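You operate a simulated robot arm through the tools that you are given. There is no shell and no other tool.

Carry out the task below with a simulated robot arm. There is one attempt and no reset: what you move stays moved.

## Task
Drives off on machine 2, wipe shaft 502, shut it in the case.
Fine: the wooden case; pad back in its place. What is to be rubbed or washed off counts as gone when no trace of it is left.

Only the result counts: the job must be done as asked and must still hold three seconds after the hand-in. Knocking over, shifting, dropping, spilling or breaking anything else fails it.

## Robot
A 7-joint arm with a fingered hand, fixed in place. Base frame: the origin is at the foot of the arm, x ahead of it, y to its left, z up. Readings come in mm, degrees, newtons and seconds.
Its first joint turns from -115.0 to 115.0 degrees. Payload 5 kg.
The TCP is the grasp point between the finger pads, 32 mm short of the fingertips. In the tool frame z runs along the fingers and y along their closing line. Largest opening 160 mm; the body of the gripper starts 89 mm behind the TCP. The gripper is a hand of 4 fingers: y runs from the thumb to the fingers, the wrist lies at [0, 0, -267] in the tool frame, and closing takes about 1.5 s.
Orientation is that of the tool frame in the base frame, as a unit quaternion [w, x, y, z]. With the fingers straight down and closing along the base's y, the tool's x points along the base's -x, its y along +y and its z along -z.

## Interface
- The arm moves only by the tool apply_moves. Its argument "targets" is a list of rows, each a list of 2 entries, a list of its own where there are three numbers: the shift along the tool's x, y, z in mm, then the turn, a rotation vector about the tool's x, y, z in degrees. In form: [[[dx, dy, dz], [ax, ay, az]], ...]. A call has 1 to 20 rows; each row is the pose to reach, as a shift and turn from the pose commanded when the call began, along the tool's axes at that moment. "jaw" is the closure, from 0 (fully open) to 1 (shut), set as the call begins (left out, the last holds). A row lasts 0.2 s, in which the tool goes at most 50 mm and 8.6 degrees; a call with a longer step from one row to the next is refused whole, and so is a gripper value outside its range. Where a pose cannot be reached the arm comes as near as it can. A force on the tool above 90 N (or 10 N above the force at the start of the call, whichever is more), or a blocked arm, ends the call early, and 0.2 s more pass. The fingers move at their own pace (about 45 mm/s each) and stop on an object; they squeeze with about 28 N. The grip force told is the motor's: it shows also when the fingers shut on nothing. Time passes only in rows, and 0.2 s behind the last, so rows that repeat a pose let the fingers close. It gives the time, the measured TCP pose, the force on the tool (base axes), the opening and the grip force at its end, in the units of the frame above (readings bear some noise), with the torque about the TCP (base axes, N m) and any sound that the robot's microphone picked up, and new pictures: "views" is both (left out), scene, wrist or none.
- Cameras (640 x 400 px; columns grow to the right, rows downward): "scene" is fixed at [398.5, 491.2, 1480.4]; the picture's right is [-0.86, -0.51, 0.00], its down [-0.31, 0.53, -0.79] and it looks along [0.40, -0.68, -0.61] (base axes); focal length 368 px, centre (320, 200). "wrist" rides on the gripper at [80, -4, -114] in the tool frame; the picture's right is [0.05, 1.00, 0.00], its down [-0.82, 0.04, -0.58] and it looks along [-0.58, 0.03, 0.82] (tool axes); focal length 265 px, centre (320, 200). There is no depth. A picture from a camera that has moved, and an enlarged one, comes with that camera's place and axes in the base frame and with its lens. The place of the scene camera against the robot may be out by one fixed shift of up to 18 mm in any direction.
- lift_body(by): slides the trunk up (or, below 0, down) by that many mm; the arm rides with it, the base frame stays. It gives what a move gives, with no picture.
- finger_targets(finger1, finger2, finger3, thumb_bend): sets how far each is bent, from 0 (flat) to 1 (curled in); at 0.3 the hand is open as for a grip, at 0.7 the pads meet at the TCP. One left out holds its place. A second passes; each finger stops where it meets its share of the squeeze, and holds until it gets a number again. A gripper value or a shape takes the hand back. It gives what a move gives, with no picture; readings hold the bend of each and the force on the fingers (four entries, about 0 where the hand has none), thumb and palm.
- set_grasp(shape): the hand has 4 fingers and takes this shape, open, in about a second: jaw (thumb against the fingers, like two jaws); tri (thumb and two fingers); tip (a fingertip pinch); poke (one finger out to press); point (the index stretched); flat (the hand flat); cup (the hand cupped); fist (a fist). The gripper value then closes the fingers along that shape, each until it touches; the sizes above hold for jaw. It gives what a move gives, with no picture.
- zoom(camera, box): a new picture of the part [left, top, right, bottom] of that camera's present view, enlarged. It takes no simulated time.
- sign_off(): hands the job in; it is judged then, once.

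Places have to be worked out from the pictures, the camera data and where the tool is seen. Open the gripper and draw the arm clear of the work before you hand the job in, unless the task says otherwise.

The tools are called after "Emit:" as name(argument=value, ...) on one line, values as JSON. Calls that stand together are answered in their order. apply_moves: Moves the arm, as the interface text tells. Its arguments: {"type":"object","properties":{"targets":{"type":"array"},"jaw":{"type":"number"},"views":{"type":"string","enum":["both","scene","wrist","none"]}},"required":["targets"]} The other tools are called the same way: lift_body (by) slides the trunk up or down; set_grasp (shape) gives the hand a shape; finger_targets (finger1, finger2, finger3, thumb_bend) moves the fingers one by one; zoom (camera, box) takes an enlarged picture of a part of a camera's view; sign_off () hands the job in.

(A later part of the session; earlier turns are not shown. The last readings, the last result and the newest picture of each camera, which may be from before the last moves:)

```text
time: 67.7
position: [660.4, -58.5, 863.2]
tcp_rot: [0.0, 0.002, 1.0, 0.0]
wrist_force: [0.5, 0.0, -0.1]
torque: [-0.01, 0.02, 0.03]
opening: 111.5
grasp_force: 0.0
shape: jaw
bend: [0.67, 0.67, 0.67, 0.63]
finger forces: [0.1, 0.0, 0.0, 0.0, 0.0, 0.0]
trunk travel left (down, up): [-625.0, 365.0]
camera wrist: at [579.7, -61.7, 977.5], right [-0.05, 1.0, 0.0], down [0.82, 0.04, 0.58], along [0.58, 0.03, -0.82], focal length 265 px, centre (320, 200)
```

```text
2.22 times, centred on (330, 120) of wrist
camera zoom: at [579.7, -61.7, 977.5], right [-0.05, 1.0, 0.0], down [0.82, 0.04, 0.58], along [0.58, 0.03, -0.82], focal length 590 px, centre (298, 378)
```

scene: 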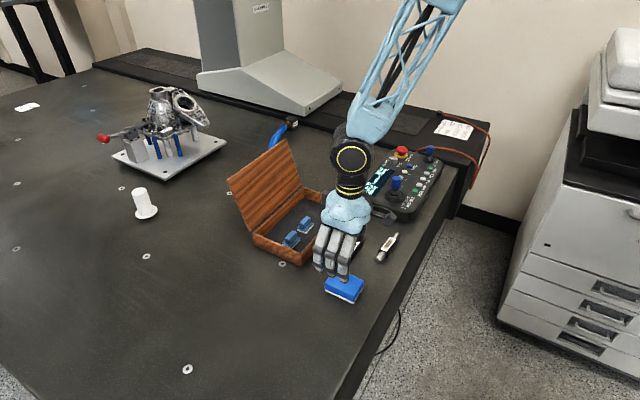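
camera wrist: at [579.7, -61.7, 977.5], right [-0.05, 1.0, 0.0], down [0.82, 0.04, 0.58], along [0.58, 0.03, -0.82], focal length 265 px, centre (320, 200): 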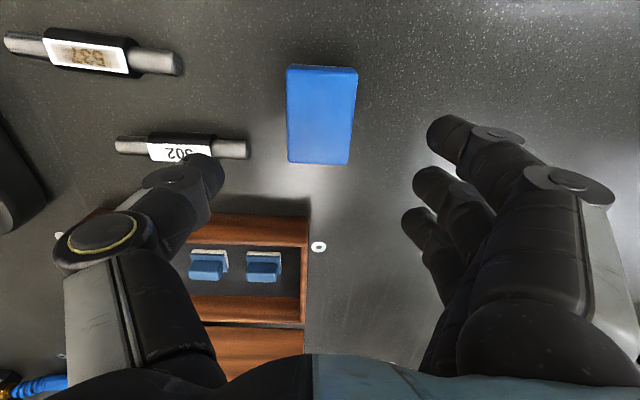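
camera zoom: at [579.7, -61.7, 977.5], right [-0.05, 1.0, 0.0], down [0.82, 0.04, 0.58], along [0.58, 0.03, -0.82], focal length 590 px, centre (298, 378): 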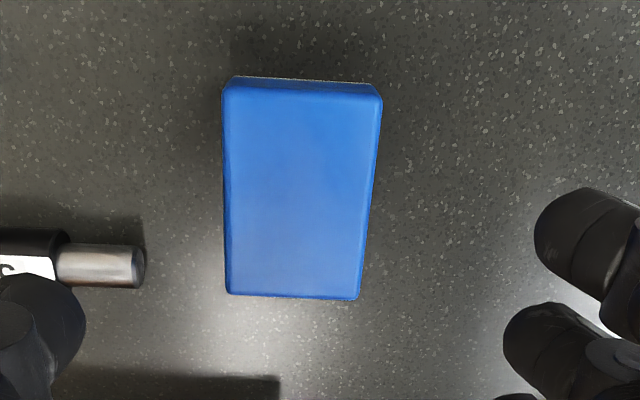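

The pad sits within a millimetre or two of its old place. Before picking up the shaft I want accurate case and interior dimensions, so I take the camera up over the case.

Emit:
apply_moves(targets=[[[0, 0, -45], [0, 0, 0]], [[0, 0, -90], [0, 0, 0]], [[-30, -30, -100], [0, 0, 0]], [[-65, -65, -100], [0, 0, 0]], [[-100, -100, -100], [0, 0, 0]], [[-130, -130, -100], [0, 0, 0]], [[-140, -140, -100], [0, 0, 0]], [[-140, -140, -100], [0, 0, 0]]], jaw=0.0, views="wrist")

Emit:
zoom(camera="wrist", box=[190, 50, 430, 200])

Emit:
zoom(camera="wrist", box=[190, 150, 430, 350])

```text
time: 69.5
position: [800.8, -199.4, 962.5]
tcp_rot: [0.0, 0.0, 1.0, 0.0]
wrist_force: [0.6, -0.4, -0.1]
torque: [0.03, 0.02, 0.02]
opening: 159.9
grasp_force: 0.1
shape: jaw
bend: [0.3, 0.3, 0.3, 0.3]
finger forces: [0.0, 0.1, 0.1, 0.0, 0.0, 0.1]
trunk travel left (down, up): [-625.0, 365.0]
camera wrist: at [720.1, -203.1, 1078.2], right [-0.05, 1.0, 0.0], down [0.82, 0.04, 0.58], along [0.58, 0.03, -0.82], focal length 265 px, centre (320, 200)
```

wrist: 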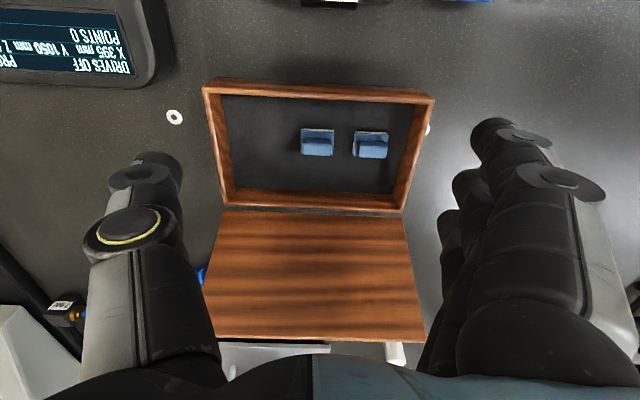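

```text
2.67 times, centred on (310, 125) of wrist
camera zoom: at [720.1, -203.1, 1078.2], right [-0.05, 1.0, 0.0], down [0.82, 0.04, 0.58], along [0.58, 0.03, -0.82], focal length 708 px, centre (347, 400)
```

zoom: 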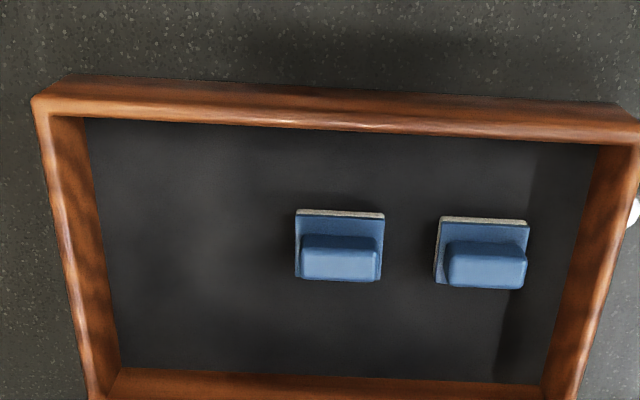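

```text
2.00 times, centred on (310, 250) of wrist
camera zoom: at [720.1, -203.1, 1078.2], right [-0.05, 1.0, 0.0], down [0.82, 0.04, 0.58], along [0.58, 0.03, -0.82], focal length 531 px, centre (340, 100)
```

zoom: 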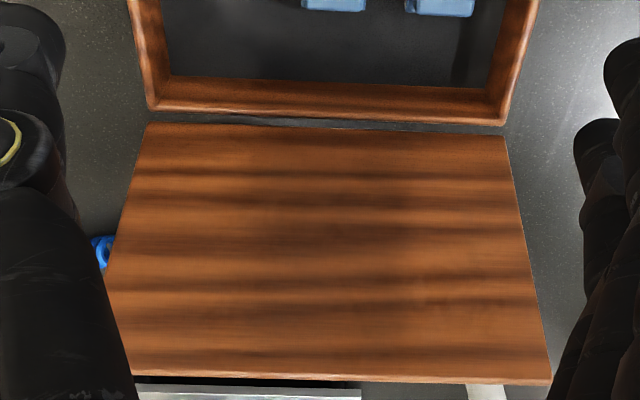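

Case measured: outer about x 796–958, y -333…-66, rim z≈760, floor z≈727. The small pads sit at x≈847–880, y≈-223…-104, so the left part (y -325…-223) is free. Next I look closely at shaft 502 to measure its length and centre.

Emit:
apply_moves(targets=[[[30, 0, 10], [0, 0, 0]], [[65, 0, 25], [0, 0, 0]], [[100, 0, 45], [0, 0, 0]], [[135, 0, 65], [0, 0, 0]], [[160, 0, 82], [0, 0, 0]], [[160, 0, 82], [0, 0, 0]]], views="wrist")

Emit:
zoom(camera="wrist", box=[220, 80, 420, 200])

```text
time: 70.9
position: [640.7, -197.9, 881.7]
tcp_rot: [0.0, 0.0, 1.0, 0.0]
wrist_force: [-0.9, -0.4, -0.2]
torque: [0.02, 0.03, -0.01]
opening: 160.0
grasp_force: 0.1
shape: jaw
bend: [0.3, 0.3, 0.3, 0.3]
finger forces: [0.0, 0.0, 0.0, 0.0, 0.0, 0.0]
trunk travel left (down, up): [-625.0, 365.0]
camera wrist: at [559.6, -201.6, 996.7], right [-0.05, 1.0, 0.0], down [0.82, 0.04, 0.58], along [0.58, 0.03, -0.82], focal length 265 px, centre (320, 200)
```

wrist: 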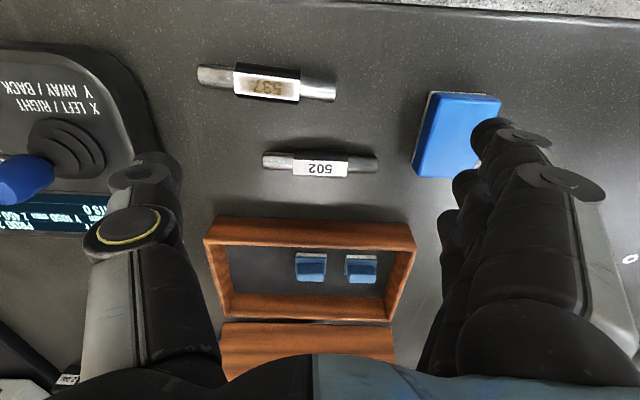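

```text
3.20 times, centred on (320, 140) of wrist
camera zoom: at [559.6, -201.6, 996.7], right [-0.05, 1.0, 0.0], down [0.82, 0.04, 0.58], along [0.58, 0.03, -0.82], focal length 849 px, centre (320, 392)
```

zoom: 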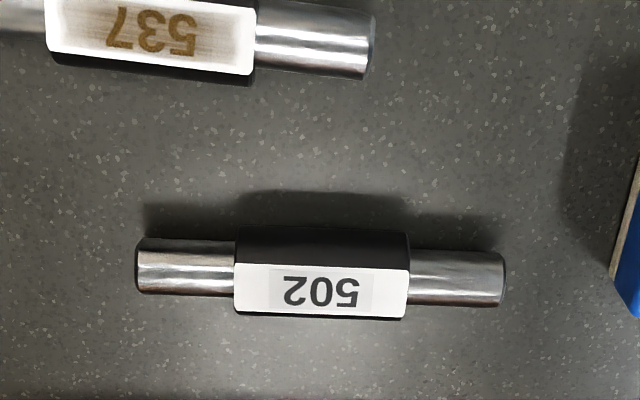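

Shaft 502: axis along y, length about 129, centre (698, -194), body about 32 mm across with the flat label on top; 537 is at x≈613. I turn the tool 90° so the jaws close along x, with the opening at about 64 mm, and hover above it.

Emit:
apply_moves(targets=[[[-5, 0, 0], [0, 0, 8.18]], [[-10, 1, 0], [0, 0, 16.36]], [[-16, 1, 0], [0, 0, 24.54]], [[-21, 1, 0], [0, 0, 32.72]], [[-26, 2, 0], [0, 0, 40.9]], [[-32, 2, 0], [0, 0, 49.1]], [[-37, 3, 0], [0, 0, 57.3]], [[-42, 3, 0], [0, 0, 65.5]], [[-47, 3, 0], [0, 0, 73.6]], [[-53, 4, 0], [0, 0, 81.8]], [[-57.5, 4, 0], [0, 0, 90]], [[-57.5, 4, 0], [0, 0, 90]]], jaw=0.6, views="both")

Emit:
zoom(camera="wrist", box=[220, 40, 420, 220])

```text
time: 73.5
position: [697.7, -194.7, 881.4]
tcp_rot: [0.0, 0.708, 0.706, 0.001]
wrist_force: [-0.2, -0.7, -0.6]
torque: [0.02, 0.02, 0.02]
opening: 64.9
grasp_force: 0.0
shape: jaw
bend: [0.73, 0.73, 0.73, 0.7]
finger forces: [0.1, 0.0, 0.0, 0.0, 0.0, 0.0]
trunk travel left (down, up): [-625.0, 365.0]
camera wrist: at [694.0, -113.5, 995.8], right [1.0, 0.05, 0.0], down [0.04, -0.82, 0.58], along [0.03, -0.58, -0.82], focal length 265 px, centre (320, 200)
```

scene: 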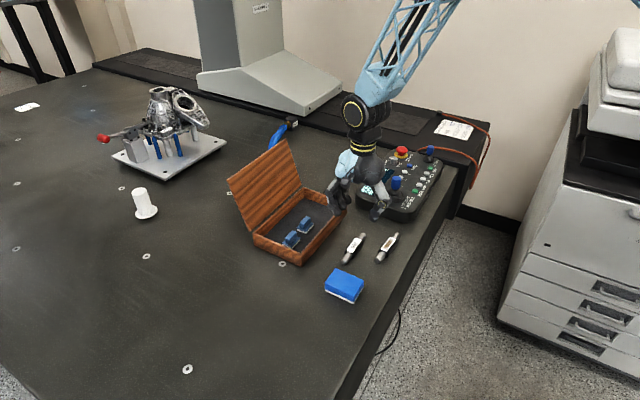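
wrist: 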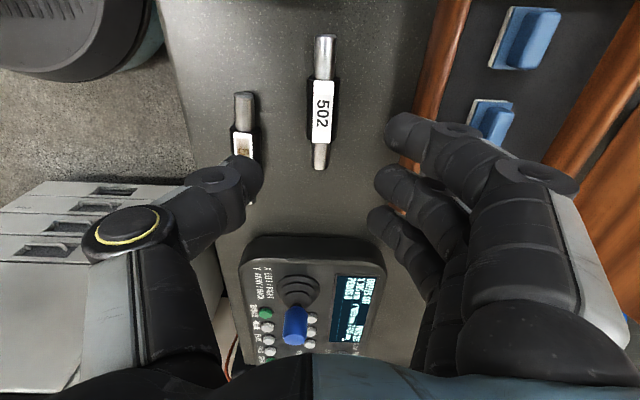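

```text
2.22 times, centred on (320, 130) of wrist
camera zoom: at [694.0, -113.5, 995.8], right [1.0, 0.05, 0.0], down [0.04, -0.82, 0.58], along [0.03, -0.58, -0.82], focal length 590 px, centre (320, 356)
```

zoom: 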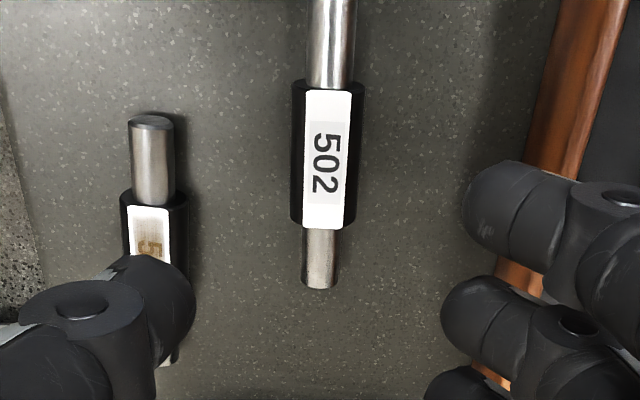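

The shaft axis is at x≈700, and the thumb stays clear of 537 at this opening. I lower to about 40 mm above the grasp height and check alignment.

Emit:
apply_moves(targets=[[[1, 2, 20], [0, 0, 0]], [[1, 2, 45], [0, 0, 0]], [[1, 2, 70], [0, 0, 0]], [[1, 2, 90], [0, 0, 0]], [[1, 2, 95], [0, 0, 0]], [[1, 2, 95], [0, 0, 0]]], views="wrist")

Emit:
zoom(camera="scene", box=[310, 190, 420, 290])

```text
time: 74.9
position: [701.0, -193.3, 787.1]
tcp_rot: [-0.001, 0.707, 0.707, 0.0]
wrist_force: [-0.5, 0.5, 0.4]
torque: [0.03, 0.0, 0.01]
opening: 64.7
grasp_force: 0.0
shape: jaw
bend: [0.73, 0.73, 0.73, 0.7]
finger forces: [0.0, 0.0, 0.0, 0.0, 0.1, 0.1]
trunk travel left (down, up): [-625.0, 365.0]
camera wrist: at [695.8, -112.5, 901.0], right [1.0, 0.05, 0.0], down [0.04, -0.82, 0.58], along [0.03, -0.58, -0.82], focal length 265 px, centre (320, 200)
```

wrist: 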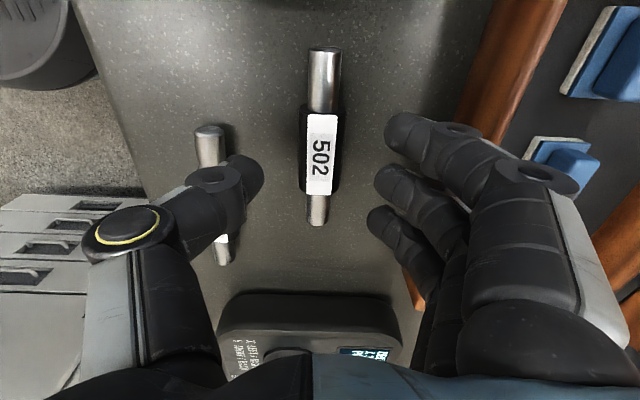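

```text
4.00 times, centred on (365, 240) of scene
camera zoom: at [398.5, 491.2, 1480.4], right [-0.86, -0.51, 0.0], down [-0.31, 0.53, -0.79], along [0.4, -0.68, -0.61], focal length 1474 px, centre (140, 40)
```

zoom: 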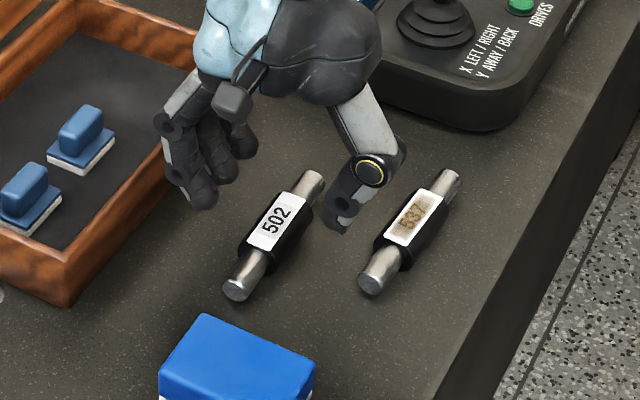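

The shaft is centred between thumb and fingers, with 537 clear. I go down the last 39 mm.

Emit:
apply_moves(targets=[[[0, 0, 12], [0, 0, 0]], [[0, 0, 24], [0, 0, 0]], [[0, 0, 34], [0, 0, 0]], [[0, 0, 38], [0, 0, 0]], [[0, 0, 38], [0, 0, 0]]], views="wrist")

Emit:
zoom(camera="scene", box=[310, 190, 420, 290])

```text
time: 76.1
position: [699.5, -193.0, 749.0]
tcp_rot: [0.0, 0.707, 0.707, -0.001]
wrist_force: [-0.3, -0.5, 0.8]
torque: [0.0, 0.01, 0.0]
opening: 64.7
grasp_force: 0.0
shape: jaw
bend: [0.73, 0.73, 0.73, 0.7]
finger forces: [0.1, 0.0, 0.0, 0.0, 0.1, 0.0]
trunk travel left (down, up): [-625.0, 365.0]
camera wrist: at [695.7, -112.6, 862.9], right [1.0, 0.05, 0.0], down [0.04, -0.82, 0.58], along [0.03, -0.58, -0.82], focal length 265 px, centre (320, 200)
```

wrist: 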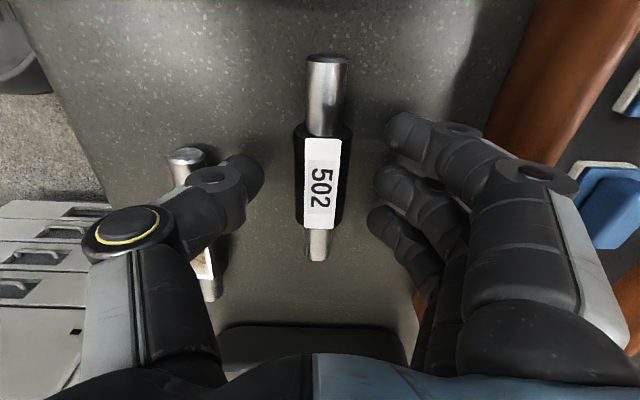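

```text
4.00 times, centred on (365, 240) of scene
camera zoom: at [398.5, 491.2, 1480.4], right [-0.86, -0.51, 0.0], down [-0.31, 0.53, -0.79], along [0.4, -0.68, -0.61], focal length 1474 px, centre (140, 40)
```

zoom: 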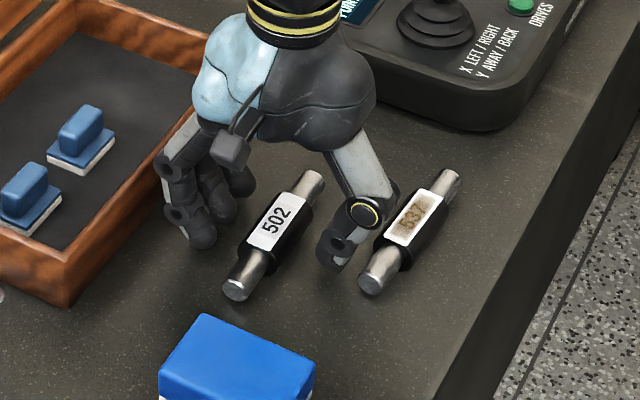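

The thumb is clear of 537 and the fingers flank the body of 502. I close the grip.

Emit:
apply_moves(targets=[[[0, 0, 0], [0, 0, 0]], [[0, 0, 0], [0, 0, 0]], [[0, 0, 0], [0, 0, 0]], [[0, 0, 0], [0, 0, 0]], [[0, 0, 0], [0, 0, 0]], [[0, 0, 0], [0, 0, 0]], [[0, 0, 0], [0, 0, 0]]], jaw=0.95, views="wrist")

Emit:
zoom(camera="scene", box=[310, 190, 420, 290])

```text
time: 77.7
position: [699.9, -193.5, 748.5]
tcp_rot: [0.001, 0.707, 0.707, 0.0]
wrist_force: [2.6, 0.0, 1.3]
torque: [0.0, -0.06, 0.01]
opening: 24.9
grasp_force: 27.7
shape: jaw
bend: [0.72, 0.72, 0.72, 0.7]
finger forces: [8.6, 8.7, 8.6, 0.1, 22.3, 0.0]
trunk travel left (down, up): [-625.0, 365.0]
camera wrist: at [695.8, -112.5, 862.9], right [1.0, 0.05, 0.0], down [0.04, -0.82, 0.58], along [0.03, -0.58, -0.82], focal length 265 px, centre (320, 200)
```

wrist: 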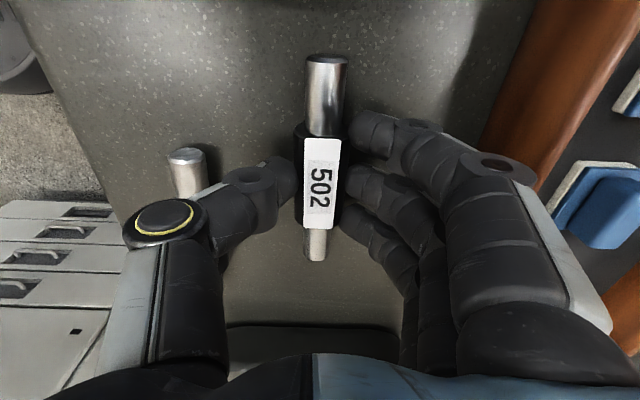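

```text
4.00 times, centred on (365, 240) of scene
camera zoom: at [398.5, 491.2, 1480.4], right [-0.86, -0.51, 0.0], down [-0.31, 0.53, -0.79], along [0.4, -0.68, -0.61], focal length 1474 px, centre (140, 40)
```

zoom: 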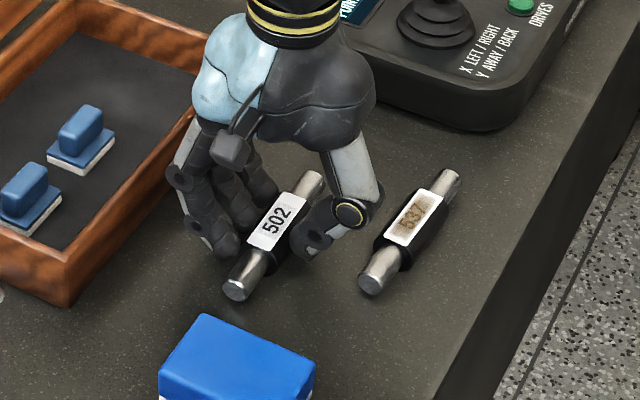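

Gripped well, but with the hand upright the fingers would come close to the case's far wall and the blocks. The best spot is along y behind the blocks (x≈900, y≈-250) with the hand leaning about 12° toward the robot, so I loosen, tilt about the shaft axis and regrip a little higher, which keeps the label up.

Emit:
apply_moves(targets=[[[0, 0, 0], [0, 0, 0]], [[0, 0, 0], [0, 0, 0]], [[0, 0, -2], [0, 0, 0]], [[0, -1.5, -4], [-4, 0, 0]], [[0, -3.5, -4.5], [-8, 0, 0]], [[0, -5.3, -4.5], [-12, 0, 0]], [[0, -5.3, -4.5], [-12, 0, 0]], [[0, -5.3, -4.5], [-12, 0, 0]]], jaw=0.7, views="wrist")

Emit:
zoom(camera="scene", box=[310, 190, 420, 290])

```text
time: 79.5
position: [695.2, -193.5, 753.1]
tcp_rot: [0.074, 0.703, 0.703, 0.074]
wrist_force: [0.4, 1.1, -0.6]
torque: [-0.02, 0.04, 0.0]
opening: 47.7
grasp_force: 0.0
shape: jaw
bend: [0.73, 0.73, 0.73, 0.7]
finger forces: [0.0, 0.1, 0.0, 0.1, 0.0, 0.0]
trunk travel left (down, up): [-625.0, 365.0]
camera wrist: at [666.8, -112.3, 864.2], right [0.98, 0.05, 0.21], down [-0.08, -0.82, 0.57], along [0.2, -0.58, -0.79], focal length 265 px, centre (320, 200)
```

wrist: 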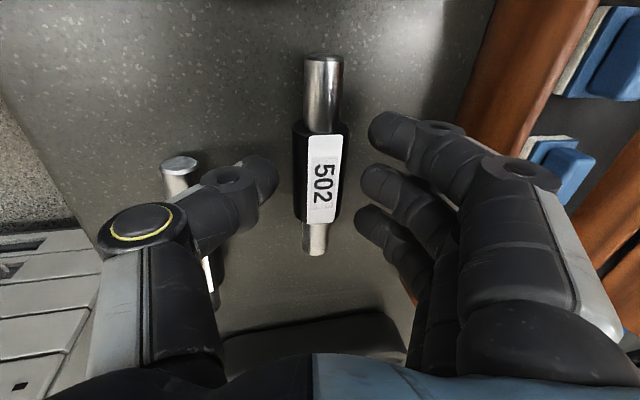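

```text
4.00 times, centred on (365, 240) of scene
camera zoom: at [398.5, 491.2, 1480.4], right [-0.86, -0.51, 0.0], down [-0.31, 0.53, -0.79], along [0.4, -0.68, -0.61], focal length 1474 px, centre (140, 40)
```

zoom: 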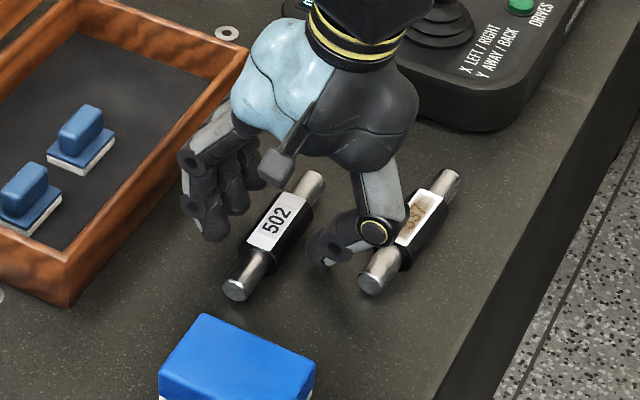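

Tilted as planned, still clear of 537 and no contact forces. I regrip the shaft.

Emit:
apply_moves(targets=[[[0, 0, 0], [0, 0, 0]], [[0, 0, 0], [0, 0, 0]], [[0, 0, 0], [0, 0, 0]], [[0, 0, 0], [0, 0, 0]], [[0, 0, 0], [0, 0, 0]], [[0, 0, 0], [0, 0, 0]]], jaw=0.97, views="none")

Emit:
apply_moves(targets=[[[0, -2, -9.8], [0, 0, 0]], [[0, -4.2, -19.6], [0, 0, 0]], [[0, -4.2, -19.6], [0, 0, 0]]], views="wrist")

Emit:
zoom(camera="scene", box=[310, 190, 420, 290])

```text
time: 80.9
position: [694.2, -195.0, 754.7]
tcp_rot: [0.074, 0.703, 0.704, 0.074]
wrist_force: [2.1, 0.3, 2.7]
torque: [-0.01, -0.1, 0.0]
opening: 21.5
grasp_force: 28.0
shape: jaw
bend: [0.72, 0.72, 0.72, 0.7]
finger forces: [7.4, 7.5, 7.4, 0.0, 19.8, 0.0]
trunk travel left (down, up): [-625.0, 365.0]
```

```text
time: 81.7
position: [687.4, -193.1, 772.0]
tcp_rot: [0.073, 0.704, 0.703, 0.074]
wrist_force: [1.3, 0.2, -0.2]
torque: [-0.02, -0.02, -0.01]
opening: 12.6
grasp_force: 28.0
shape: jaw
bend: [0.74, 0.74, 0.74, 0.74]
finger forces: [0.0, 0.0, 0.0, 0.0, 0.1, 0.0]
trunk travel left (down, up): [-625.0, 365.0]
camera wrist: at [658.4, -112.4, 882.3], right [0.98, 0.05, 0.21], down [-0.08, -0.82, 0.57], along [0.2, -0.58, -0.79], focal length 265 px, centre (320, 200)
```

wrist: 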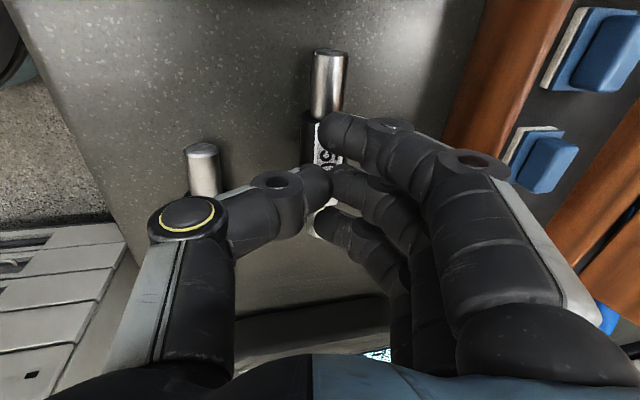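

```text
4.00 times, centred on (365, 240) of scene
camera zoom: at [398.5, 491.2, 1480.4], right [-0.86, -0.51, 0.0], down [-0.31, 0.53, -0.79], along [0.4, -0.68, -0.61], focal length 1474 px, centre (140, 40)
```

zoom: 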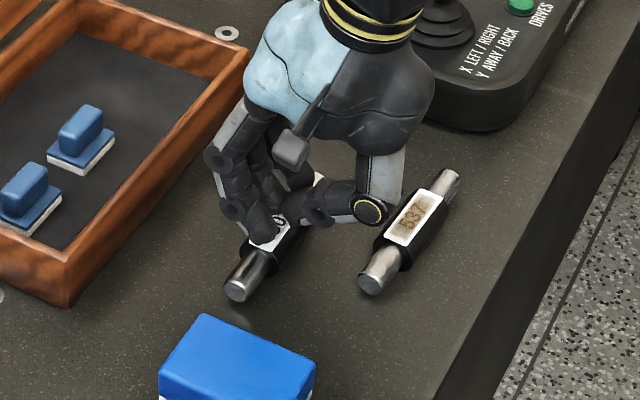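

The shaft slipped out: I gripped too high, and I had the sign wrong for "up" in the tilted frame. The shaft is still on the table, so I lift clear, straight up in base terms, and look again.

Emit:
apply_moves(targets=[[[0, 4.2, -19.6], [0, 0, 0]], [[0, 8.3, -39.1], [0, 0, 0]], [[0, 14.6, -68.5], [4, 0, 0]], [[0, 20.8, -97.8], [8, 0, 0]], [[0, 20.8, -97.8], [12, 0, 0]], [[0, 20.8, -97.8], [12, 0, 0]]], jaw=0.6, views="wrist")

Emit:
zoom(camera="wrist", box=[220, 30, 420, 220])

Emit:
zoom(camera="scene", box=[310, 190, 420, 290])

```text
time: 83.1
position: [688.8, -194.0, 872.4]
tcp_rot: [-0.001, 0.707, 0.707, -0.001]
wrist_force: [-0.1, -0.4, 0.1]
torque: [0.03, -0.01, -0.01]
opening: 63.2
grasp_force: 0.1
shape: jaw
bend: [0.73, 0.73, 0.73, 0.7]
finger forces: [0.0, 0.0, 0.0, 0.0, 0.0, 0.1]
trunk travel left (down, up): [-625.0, 365.0]
camera wrist: at [683.3, -112.8, 985.7], right [1.0, 0.05, 0.0], down [0.04, -0.82, 0.58], along [0.03, -0.58, -0.82], focal length 265 px, centre (320, 200)
```

wrist: 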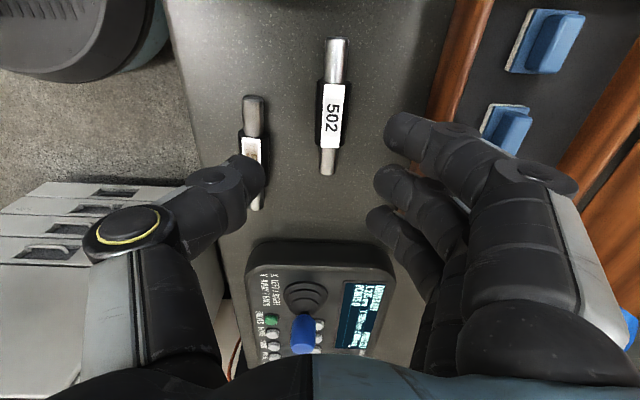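

```text
2.11 times, centred on (320, 125) of wrist
camera zoom: at [683.3, -112.8, 985.7], right [1.0, 0.05, 0.0], down [0.04, -0.82, 0.58], along [0.03, -0.58, -0.82], focal length 559 px, centre (320, 358)
```

zoom: 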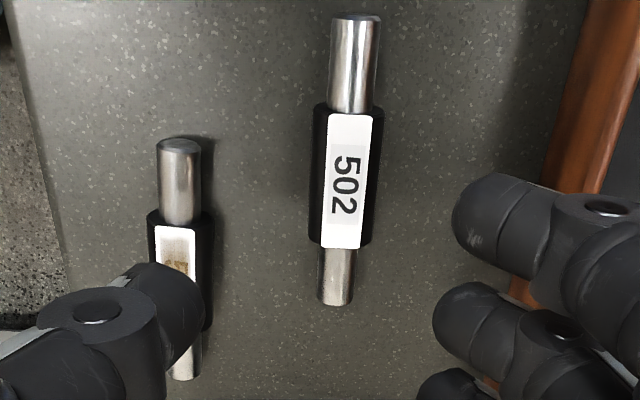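

```text
4.00 times, centred on (365, 240) of scene
camera zoom: at [398.5, 491.2, 1480.4], right [-0.86, -0.51, 0.0], down [-0.31, 0.53, -0.79], along [0.4, -0.68, -0.61], focal length 1474 px, centre (140, 40)
```

zoom: 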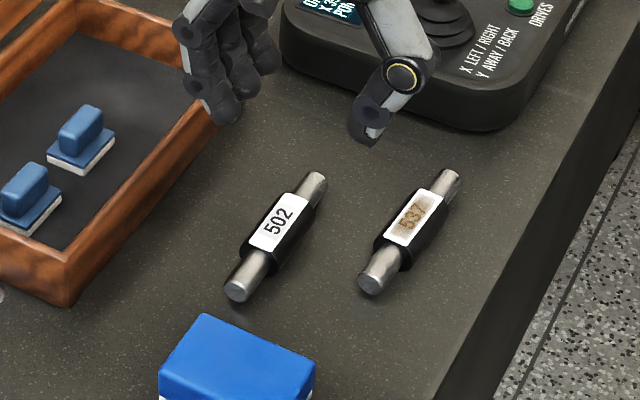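

The shaft is unmoved at x≈698.6, centred at y≈-194. The readings suggest the curled fingertips contact only about 12 mm below the TCP, so I need to grip lower. I go down upright to TCP z≈741, slowly at the end.

Emit:
apply_moves(targets=[[[0, 5, 25], [0, 0, 0]], [[0, 9.8, 55], [0, 0, 0]], [[0, 9.8, 85], [0, 0, 0]], [[0, 9.8, 110], [0, 0, 0]], [[0, 9.8, 122], [0, 0, 0]], [[0, 9.8, 127], [0, 0, 0]], [[0, 9.8, 127], [0, 0, 0]]], jaw=0.62, views="none")

Emit:
apply_moves(targets=[[[0, 0, 2], [0, 0, 0]], [[0, 0, 4], [0, 0, 0]], [[0, 0, 4], [0, 0, 0]]], views="wrist")

Emit:
zoom(camera="scene", box=[320, 210, 410, 290])

```text
time: 84.7
position: [697.3, -193.4, 745.2]
tcp_rot: [-0.001, 0.707, 0.707, 0.0]
wrist_force: [0.3, 0.0, -0.7]
torque: [-0.01, -0.01, 0.01]
opening: 61.2
grasp_force: 0.0
shape: jaw
bend: [0.73, 0.73, 0.73, 0.7]
finger forces: [0.1, 0.1, 0.1, 0.0, 0.0, 0.0]
trunk travel left (down, up): [-625.0, 365.0]
```

```text
time: 85.5
position: [697.5, -193.8, 743.7]
tcp_rot: [0.001, 0.707, 0.708, 0.0]
wrist_force: [0.7, 0.2, 26.5]
torque: [0.06, -0.29, -0.01]
opening: 61.8
grasp_force: 0.0
shape: jaw
bend: [0.74, 0.74, 0.74, 0.7]
finger forces: [6.3, 6.0, 5.7, 0.0, 9.2, 0.1]
trunk travel left (down, up): [-625.0, 365.0]
camera wrist: at [692.2, -112.7, 856.9], right [1.0, 0.05, 0.0], down [0.04, -0.81, 0.58], along [0.03, -0.58, -0.82], focal length 265 px, centre (320, 200)
```

wrist: 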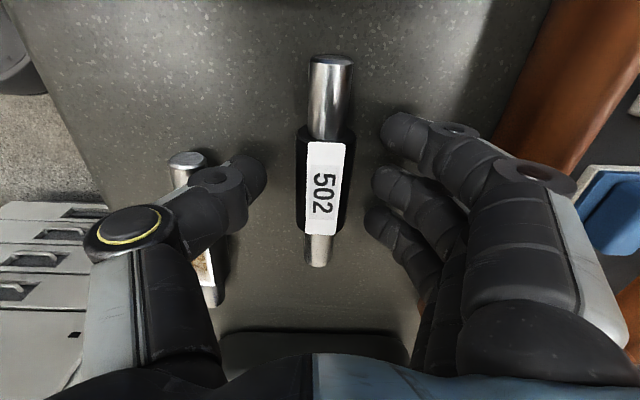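

```text
5.00 times, centred on (365, 250) of scene
camera zoom: at [398.5, 491.2, 1480.4], right [-0.86, -0.51, 0.0], down [-0.31, 0.53, -0.79], along [0.4, -0.68, -0.61], focal length 1842 px, centre (95, -50)
```

zoom: 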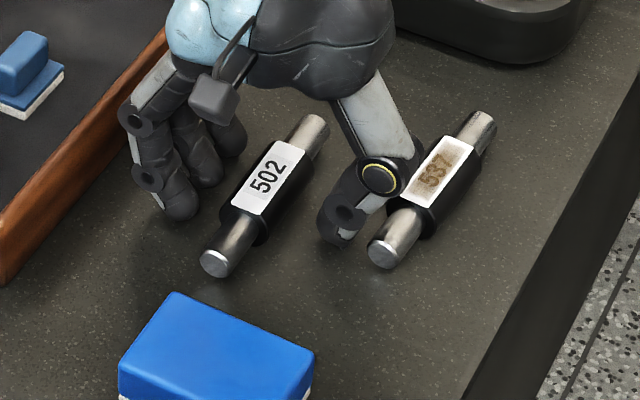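

The fingertips touch the table at this opening. I raise a little, narrow the opening to just wider than the body so the tips reach lower relative to the TCP, then go down again.

Emit:
apply_moves(targets=[[[0, 0, -6], [0, 0, 0]], [[0, 0, -6], [0, 0, 0]], [[0, 0, -6], [0, 0, 0]], [[0, 0, -6], [0, 0, 0]]], jaw=0.74, views="wrist")

Emit:
zoom(camera="scene", box=[320, 210, 410, 290])

```text
time: 86.5
position: [697.1, -195.1, 745.7]
tcp_rot: [0.0, 0.707, 0.707, 0.0]
wrist_force: [-0.2, 0.0, -4.5]
torque: [-0.02, 0.02, -0.04]
opening: 29.3
grasp_force: 28.1
shape: jaw
bend: [0.73, 0.73, 0.73, 0.71]
finger forces: [7.9, 8.0, 7.9, 0.0, 24.0, 0.0]
trunk travel left (down, up): [-625.0, 365.0]
camera wrist: at [691.9, -112.5, 860.3], right [1.0, 0.05, 0.0], down [0.04, -0.82, 0.58], along [0.03, -0.58, -0.82], focal length 265 px, centre (320, 200)
```

wrist: 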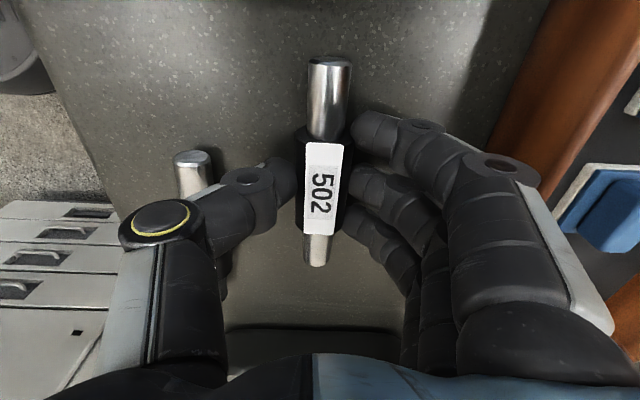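

```text
5.00 times, centred on (365, 250) of scene
camera zoom: at [398.5, 491.2, 1480.4], right [-0.86, -0.51, 0.0], down [-0.31, 0.53, -0.79], along [0.4, -0.68, -0.61], focal length 1842 px, centre (95, -50)
```

zoom: 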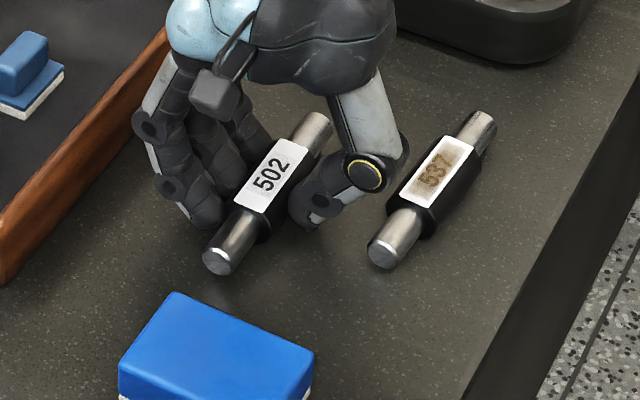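

The grip shows 29 mm at this height, so the contact is still above the shaft's axis. I zoom in to see how the fingertips sit against the body before lifting.

Emit:
zoom(camera="scene", box=[342, 222, 378, 262])

Emit:
zoom(camera="wrist", box=[200, 100, 460, 270])

```text
10.00 times, centred on (360, 242) of scene
camera zoom: at [398.5, 491.2, 1480.4], right [-0.86, -0.51, 0.0], down [-0.31, 0.53, -0.79], along [0.4, -0.68, -0.61], focal length 3685 px, centre (-80, -220)
```

zoom: 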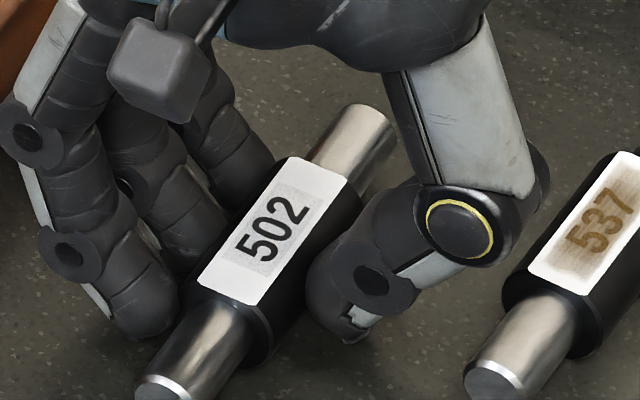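

```text
2.35 times, centred on (330, 185) of wrist
camera zoom: at [691.9, -112.5, 860.3], right [1.0, 0.05, 0.0], down [0.04, -0.82, 0.58], along [0.03, -0.58, -0.82], focal length 624 px, centre (296, 235)
```

zoom: 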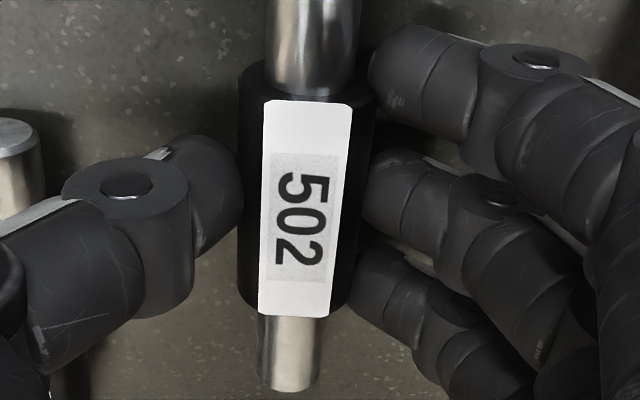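

The fingertips reach nearly to the table on both sides of the body, so the pads now bear close to the shaft's axis; this is the lowest grip possible. I squeeze fully and lift straight up a little to test it.

Emit:
apply_moves(targets=[[[0, 0, 0], [0, 0, 0]], [[0, 0, 0], [0, 0, 0]], [[0, 0, -4], [0, 0, 0]], [[0, 0, -9], [0, 0, 0]], [[0, 0, -15], [0, 0, 0]], [[0, 0, -15], [0, 0, 0]]], jaw=0.95, views="wrist")

Emit:
zoom(camera="scene", box=[330, 210, 390, 270])

```text
time: 87.9
position: [696.6, -193.3, 761.7]
tcp_rot: [-0.001, 0.707, 0.707, 0.001]
wrist_force: [-0.2, -0.8, -4.7]
torque: [-0.01, 0.02, 0.02]
opening: 25.8
grasp_force: 27.9
shape: jaw
bend: [0.72, 0.72, 0.72, 0.7]
finger forces: [8.0, 8.1, 7.8, 0.0, 23.2, 0.1]
trunk travel left (down, up): [-625.0, 365.0]
camera wrist: at [692.3, -112.7, 875.3], right [1.0, 0.05, 0.0], down [0.04, -0.82, 0.58], along [0.03, -0.58, -0.82], focal length 265 px, centre (320, 200)
```

wrist: 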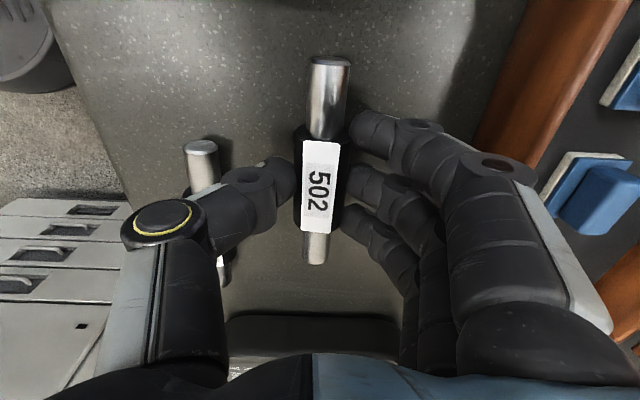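

```text
6.67 times, centred on (360, 240) of scene
camera zoom: at [398.5, 491.2, 1480.4], right [-0.86, -0.51, 0.0], down [-0.31, 0.53, -0.79], along [0.4, -0.68, -0.61], focal length 2456 px, centre (53, -67)
```

zoom: 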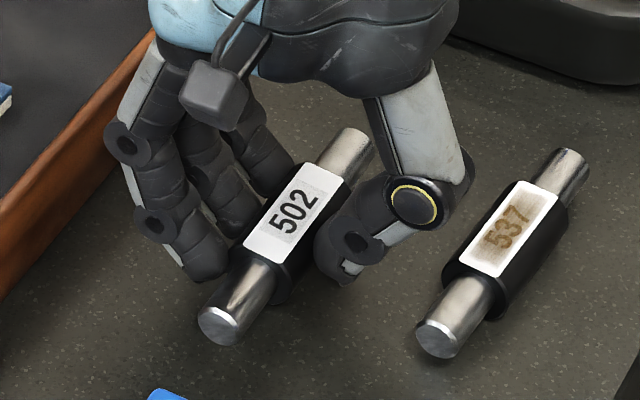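

The shaft's weight (about 4.7 N) now hangs on the hand, but the opening has crept from 29 to 26. I hold still just above the table to see whether it keeps slipping.

Emit:
apply_moves(targets=[[[0, 0, 0], [0, 0, 0]], [[0, 0, 0], [0, 0, 0]], [[0, 0, 0], [0, 0, 0]], [[0, 0, 0], [0, 0, 0]], [[0, 0, 0], [0, 0, 0]]], views="none")

Emit:
zoom(camera="scene", box=[330, 210, 390, 270])

```text
time: 89.1
position: [697.3, -194.3, 761.6]
tcp_rot: [0.0, 0.707, 0.707, 0.0]
wrist_force: [0.4, -0.3, -5.2]
torque: [0.0, 0.0, 0.03]
opening: 25.9
grasp_force: 27.6
shape: jaw
bend: [0.72, 0.72, 0.72, 0.7]
finger forces: [8.1, 8.1, 7.9, 0.0, 23.2, 0.0]
trunk travel left (down, up): [-625.0, 365.0]
```

```text
6.67 times, centred on (360, 240) of scene
camera zoom: at [398.5, 491.2, 1480.4], right [-0.86, -0.51, 0.0], down [-0.31, 0.53, -0.79], along [0.4, -0.68, -0.61], focal length 2456 px, centre (53, -67)
```

zoom: 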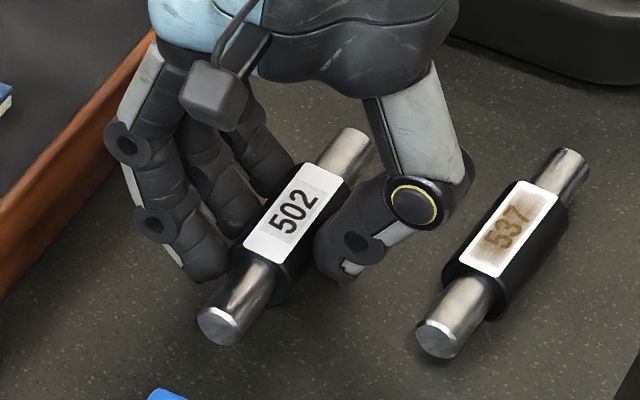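

The grip holds steady: opening constant, weight 5 N. I lift gently to TCP z≈815 so the shaft clears the case rim.

Emit:
apply_moves(targets=[[[0, 0, -3], [0, 0, 0]], [[0, 0, -8], [0, 0, 0]], [[0, 0, -15], [0, 0, 0]], [[0, 0, -23], [0, 0, 0]], [[0, 0, -32], [0, 0, 0]], [[0, 0, -41], [0, 0, 0]], [[0, 0, -48], [0, 0, 0]], [[0, 0, -53], [0, 0, 0]], [[0, 0, -55], [0, 0, 0]], [[0, 0, -55], [0, 0, 0]]], views="wrist")

Emit:
zoom(camera="scene", box=[330, 200, 390, 260])

```text
time: 91.3
position: [697.2, -194.5, 815.7]
tcp_rot: [0.0, 0.707, 0.708, -0.001]
wrist_force: [-0.1, 0.5, -4.2]
torque: [-0.01, -0.01, -0.01]
opening: 25.8
grasp_force: 28.2
shape: jaw
bend: [0.72, 0.72, 0.72, 0.7]
finger forces: [8.0, 8.1, 7.9, 0.0, 22.9, 0.0]
trunk travel left (down, up): [-625.0, 365.0]
camera wrist: at [692.5, -112.5, 930.6], right [1.0, 0.05, 0.0], down [0.04, -0.82, 0.58], along [0.03, -0.58, -0.82], focal length 265 px, centre (320, 200)
```

wrist: 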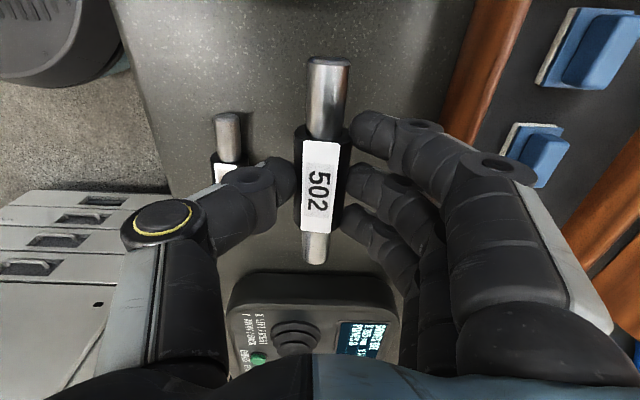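

```text
6.67 times, centred on (360, 230) of scene
camera zoom: at [398.5, 491.2, 1480.4], right [-0.86, -0.51, 0.0], down [-0.31, 0.53, -0.79], along [0.4, -0.68, -0.61], focal length 2456 px, centre (53, 0)
```

zoom: 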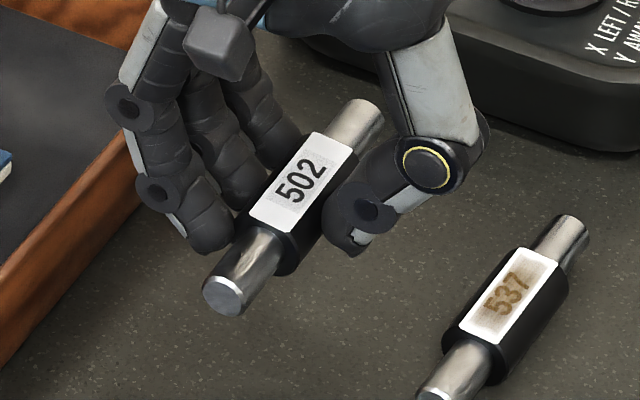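

The grip is stable and the shaft clear. While it's up here I check the label once more for any trace of grime.

Emit:
zoom(camera="scene", box=[350, 216, 370, 236])

Emit:
zoom(camera="wrist", box=[280, 120, 360, 250])

```text
16.00 times, centred on (360, 226) of scene
camera zoom: at [398.5, 491.2, 1480.4], right [-0.86, -0.51, 0.0], down [-0.31, 0.53, -0.79], along [0.4, -0.68, -0.61], focal length 5896 px, centre (-320, -216)
```

zoom: 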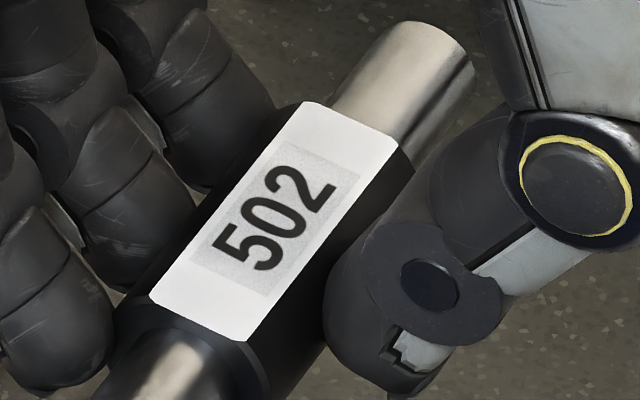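

```text
3.08 times, centred on (320, 185) of wrist
camera zoom: at [692.5, -112.5, 930.6], right [1.0, 0.05, 0.0], down [0.04, -0.82, 0.58], along [0.03, -0.58, -0.82], focal length 817 px, centre (320, 246)
```

zoom: 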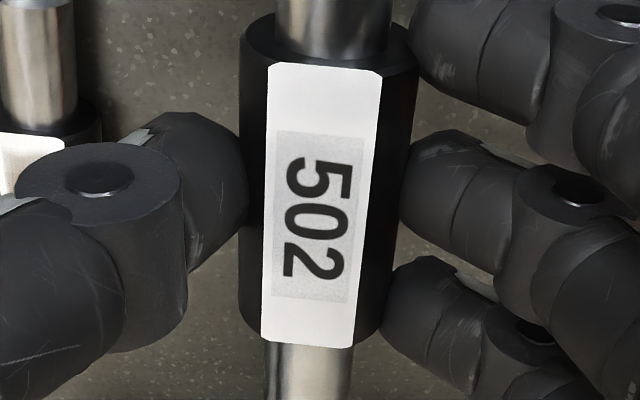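

The label is clean; the grey patch is just the printed number field. Now I carry the shaft gently over the free strip behind the small pads, to TCP ≈ (895, -256), tilting the hand 12° toward the robot on the way.

Emit:
apply_moves(targets=[[[-1.2, 4, 0], [0, 0, 0]], [[-3.7, 11.9, 0], [-0.7, 0, 0]], [[-7.4, 23.7, 0], [-1.4, 0, 0]], [[-11.7, 37.6, 0], [-2.3, 0, 0]], [[-16.6, 53.4, 0], [-3.2, 0, 0]], [[-21.5, 69.2, 0], [-4.2, 0, 0]], [[-27.1, 87, 0], [-5.3, 0, 0]], [[-32.6, 104.8, 0], [-6.4, 0, 0]], [[-38.1, 122.6, 0], [-7.4, 0, 0]], [[-43.7, 140.4, 0], [-8.5, 0, 0]], [[-48.6, 156.3, 0], [-9.5, 0, 0]], [[-52.9, 170.1, 0], [-10.3, 0, 0]], [[-56.6, 182, 0], [-11, 0, 0]], [[-59, 189.9, 0], [-11.5, 0, 0]], [[-60.9, 195.8, 0], [-11.9, 0, 0]], [[-61.5, 197.8, 0], [-12, 0, 0]], [[-61.5, 197.8, 0], [-12, 0, 0]]], views="both")

Emit:
zoom(camera="wrist", box=[180, 20, 500, 220])

Emit:
zoom(camera="scene", box=[220, 130, 350, 270])

```text
time: 94.9
position: [895.2, -255.7, 815.7]
tcp_rot: [0.074, 0.703, 0.704, 0.074]
wrist_force: [0.2, -0.4, -5.5]
torque: [-0.01, 0.01, 0.01]
opening: 25.7
grasp_force: 28.0
shape: jaw
bend: [0.72, 0.72, 0.72, 0.7]
finger forces: [8.0, 8.0, 7.8, 0.1, 23.5, 0.1]
trunk travel left (down, up): [-625.0, 365.0]
camera wrist: at [866.6, -173.8, 926.7], right [0.98, 0.05, 0.21], down [-0.08, -0.82, 0.57], along [0.2, -0.58, -0.79], focal length 265 px, centre (320, 200)
```

scene: 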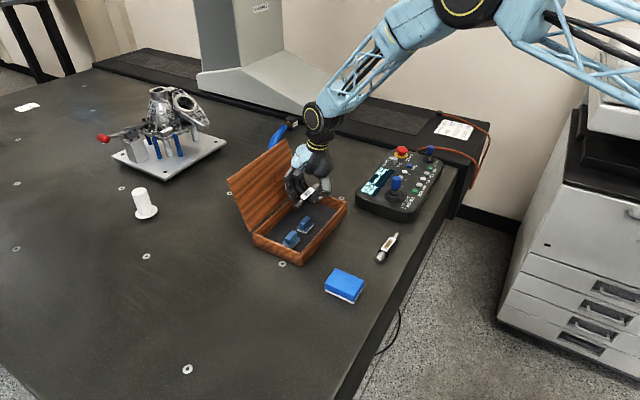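
wrist: 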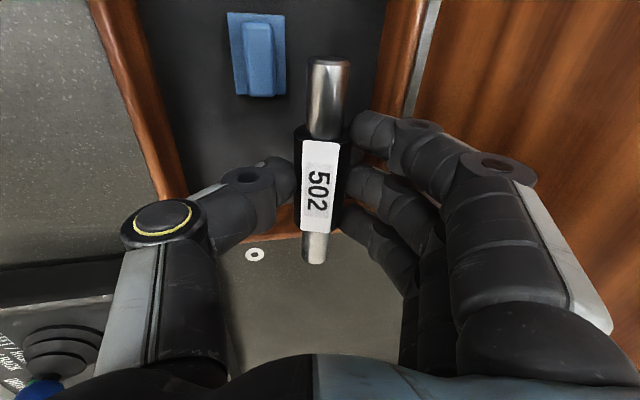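

```text
2.00 times, centred on (340, 120) of wrist
camera zoom: at [866.6, -173.8, 926.7], right [0.98, 0.05, 0.21], down [-0.08, -0.82, 0.57], along [0.2, -0.58, -0.79], focal length 531 px, centre (280, 360)
```

zoom: 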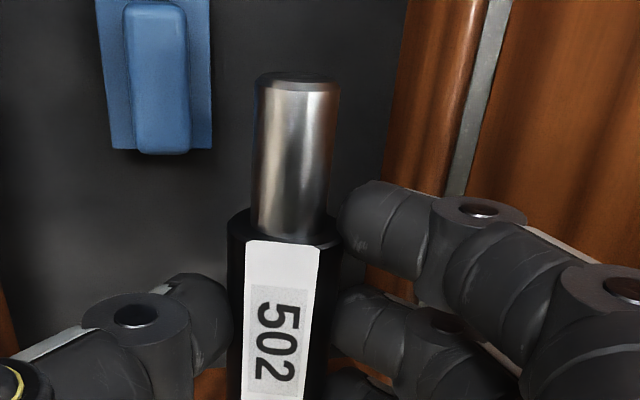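

```text
2.86 times, centred on (285, 200) of scene
camera zoom: at [398.5, 491.2, 1480.4], right [-0.86, -0.51, 0.0], down [-0.31, 0.53, -0.79], along [0.4, -0.68, -0.61], focal length 1053 px, centre (420, 200)
```

zoom: 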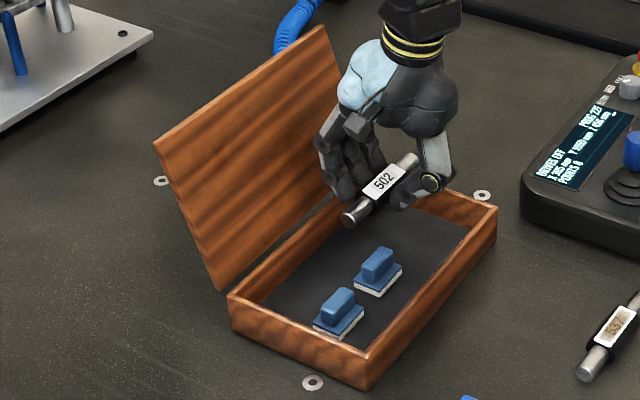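

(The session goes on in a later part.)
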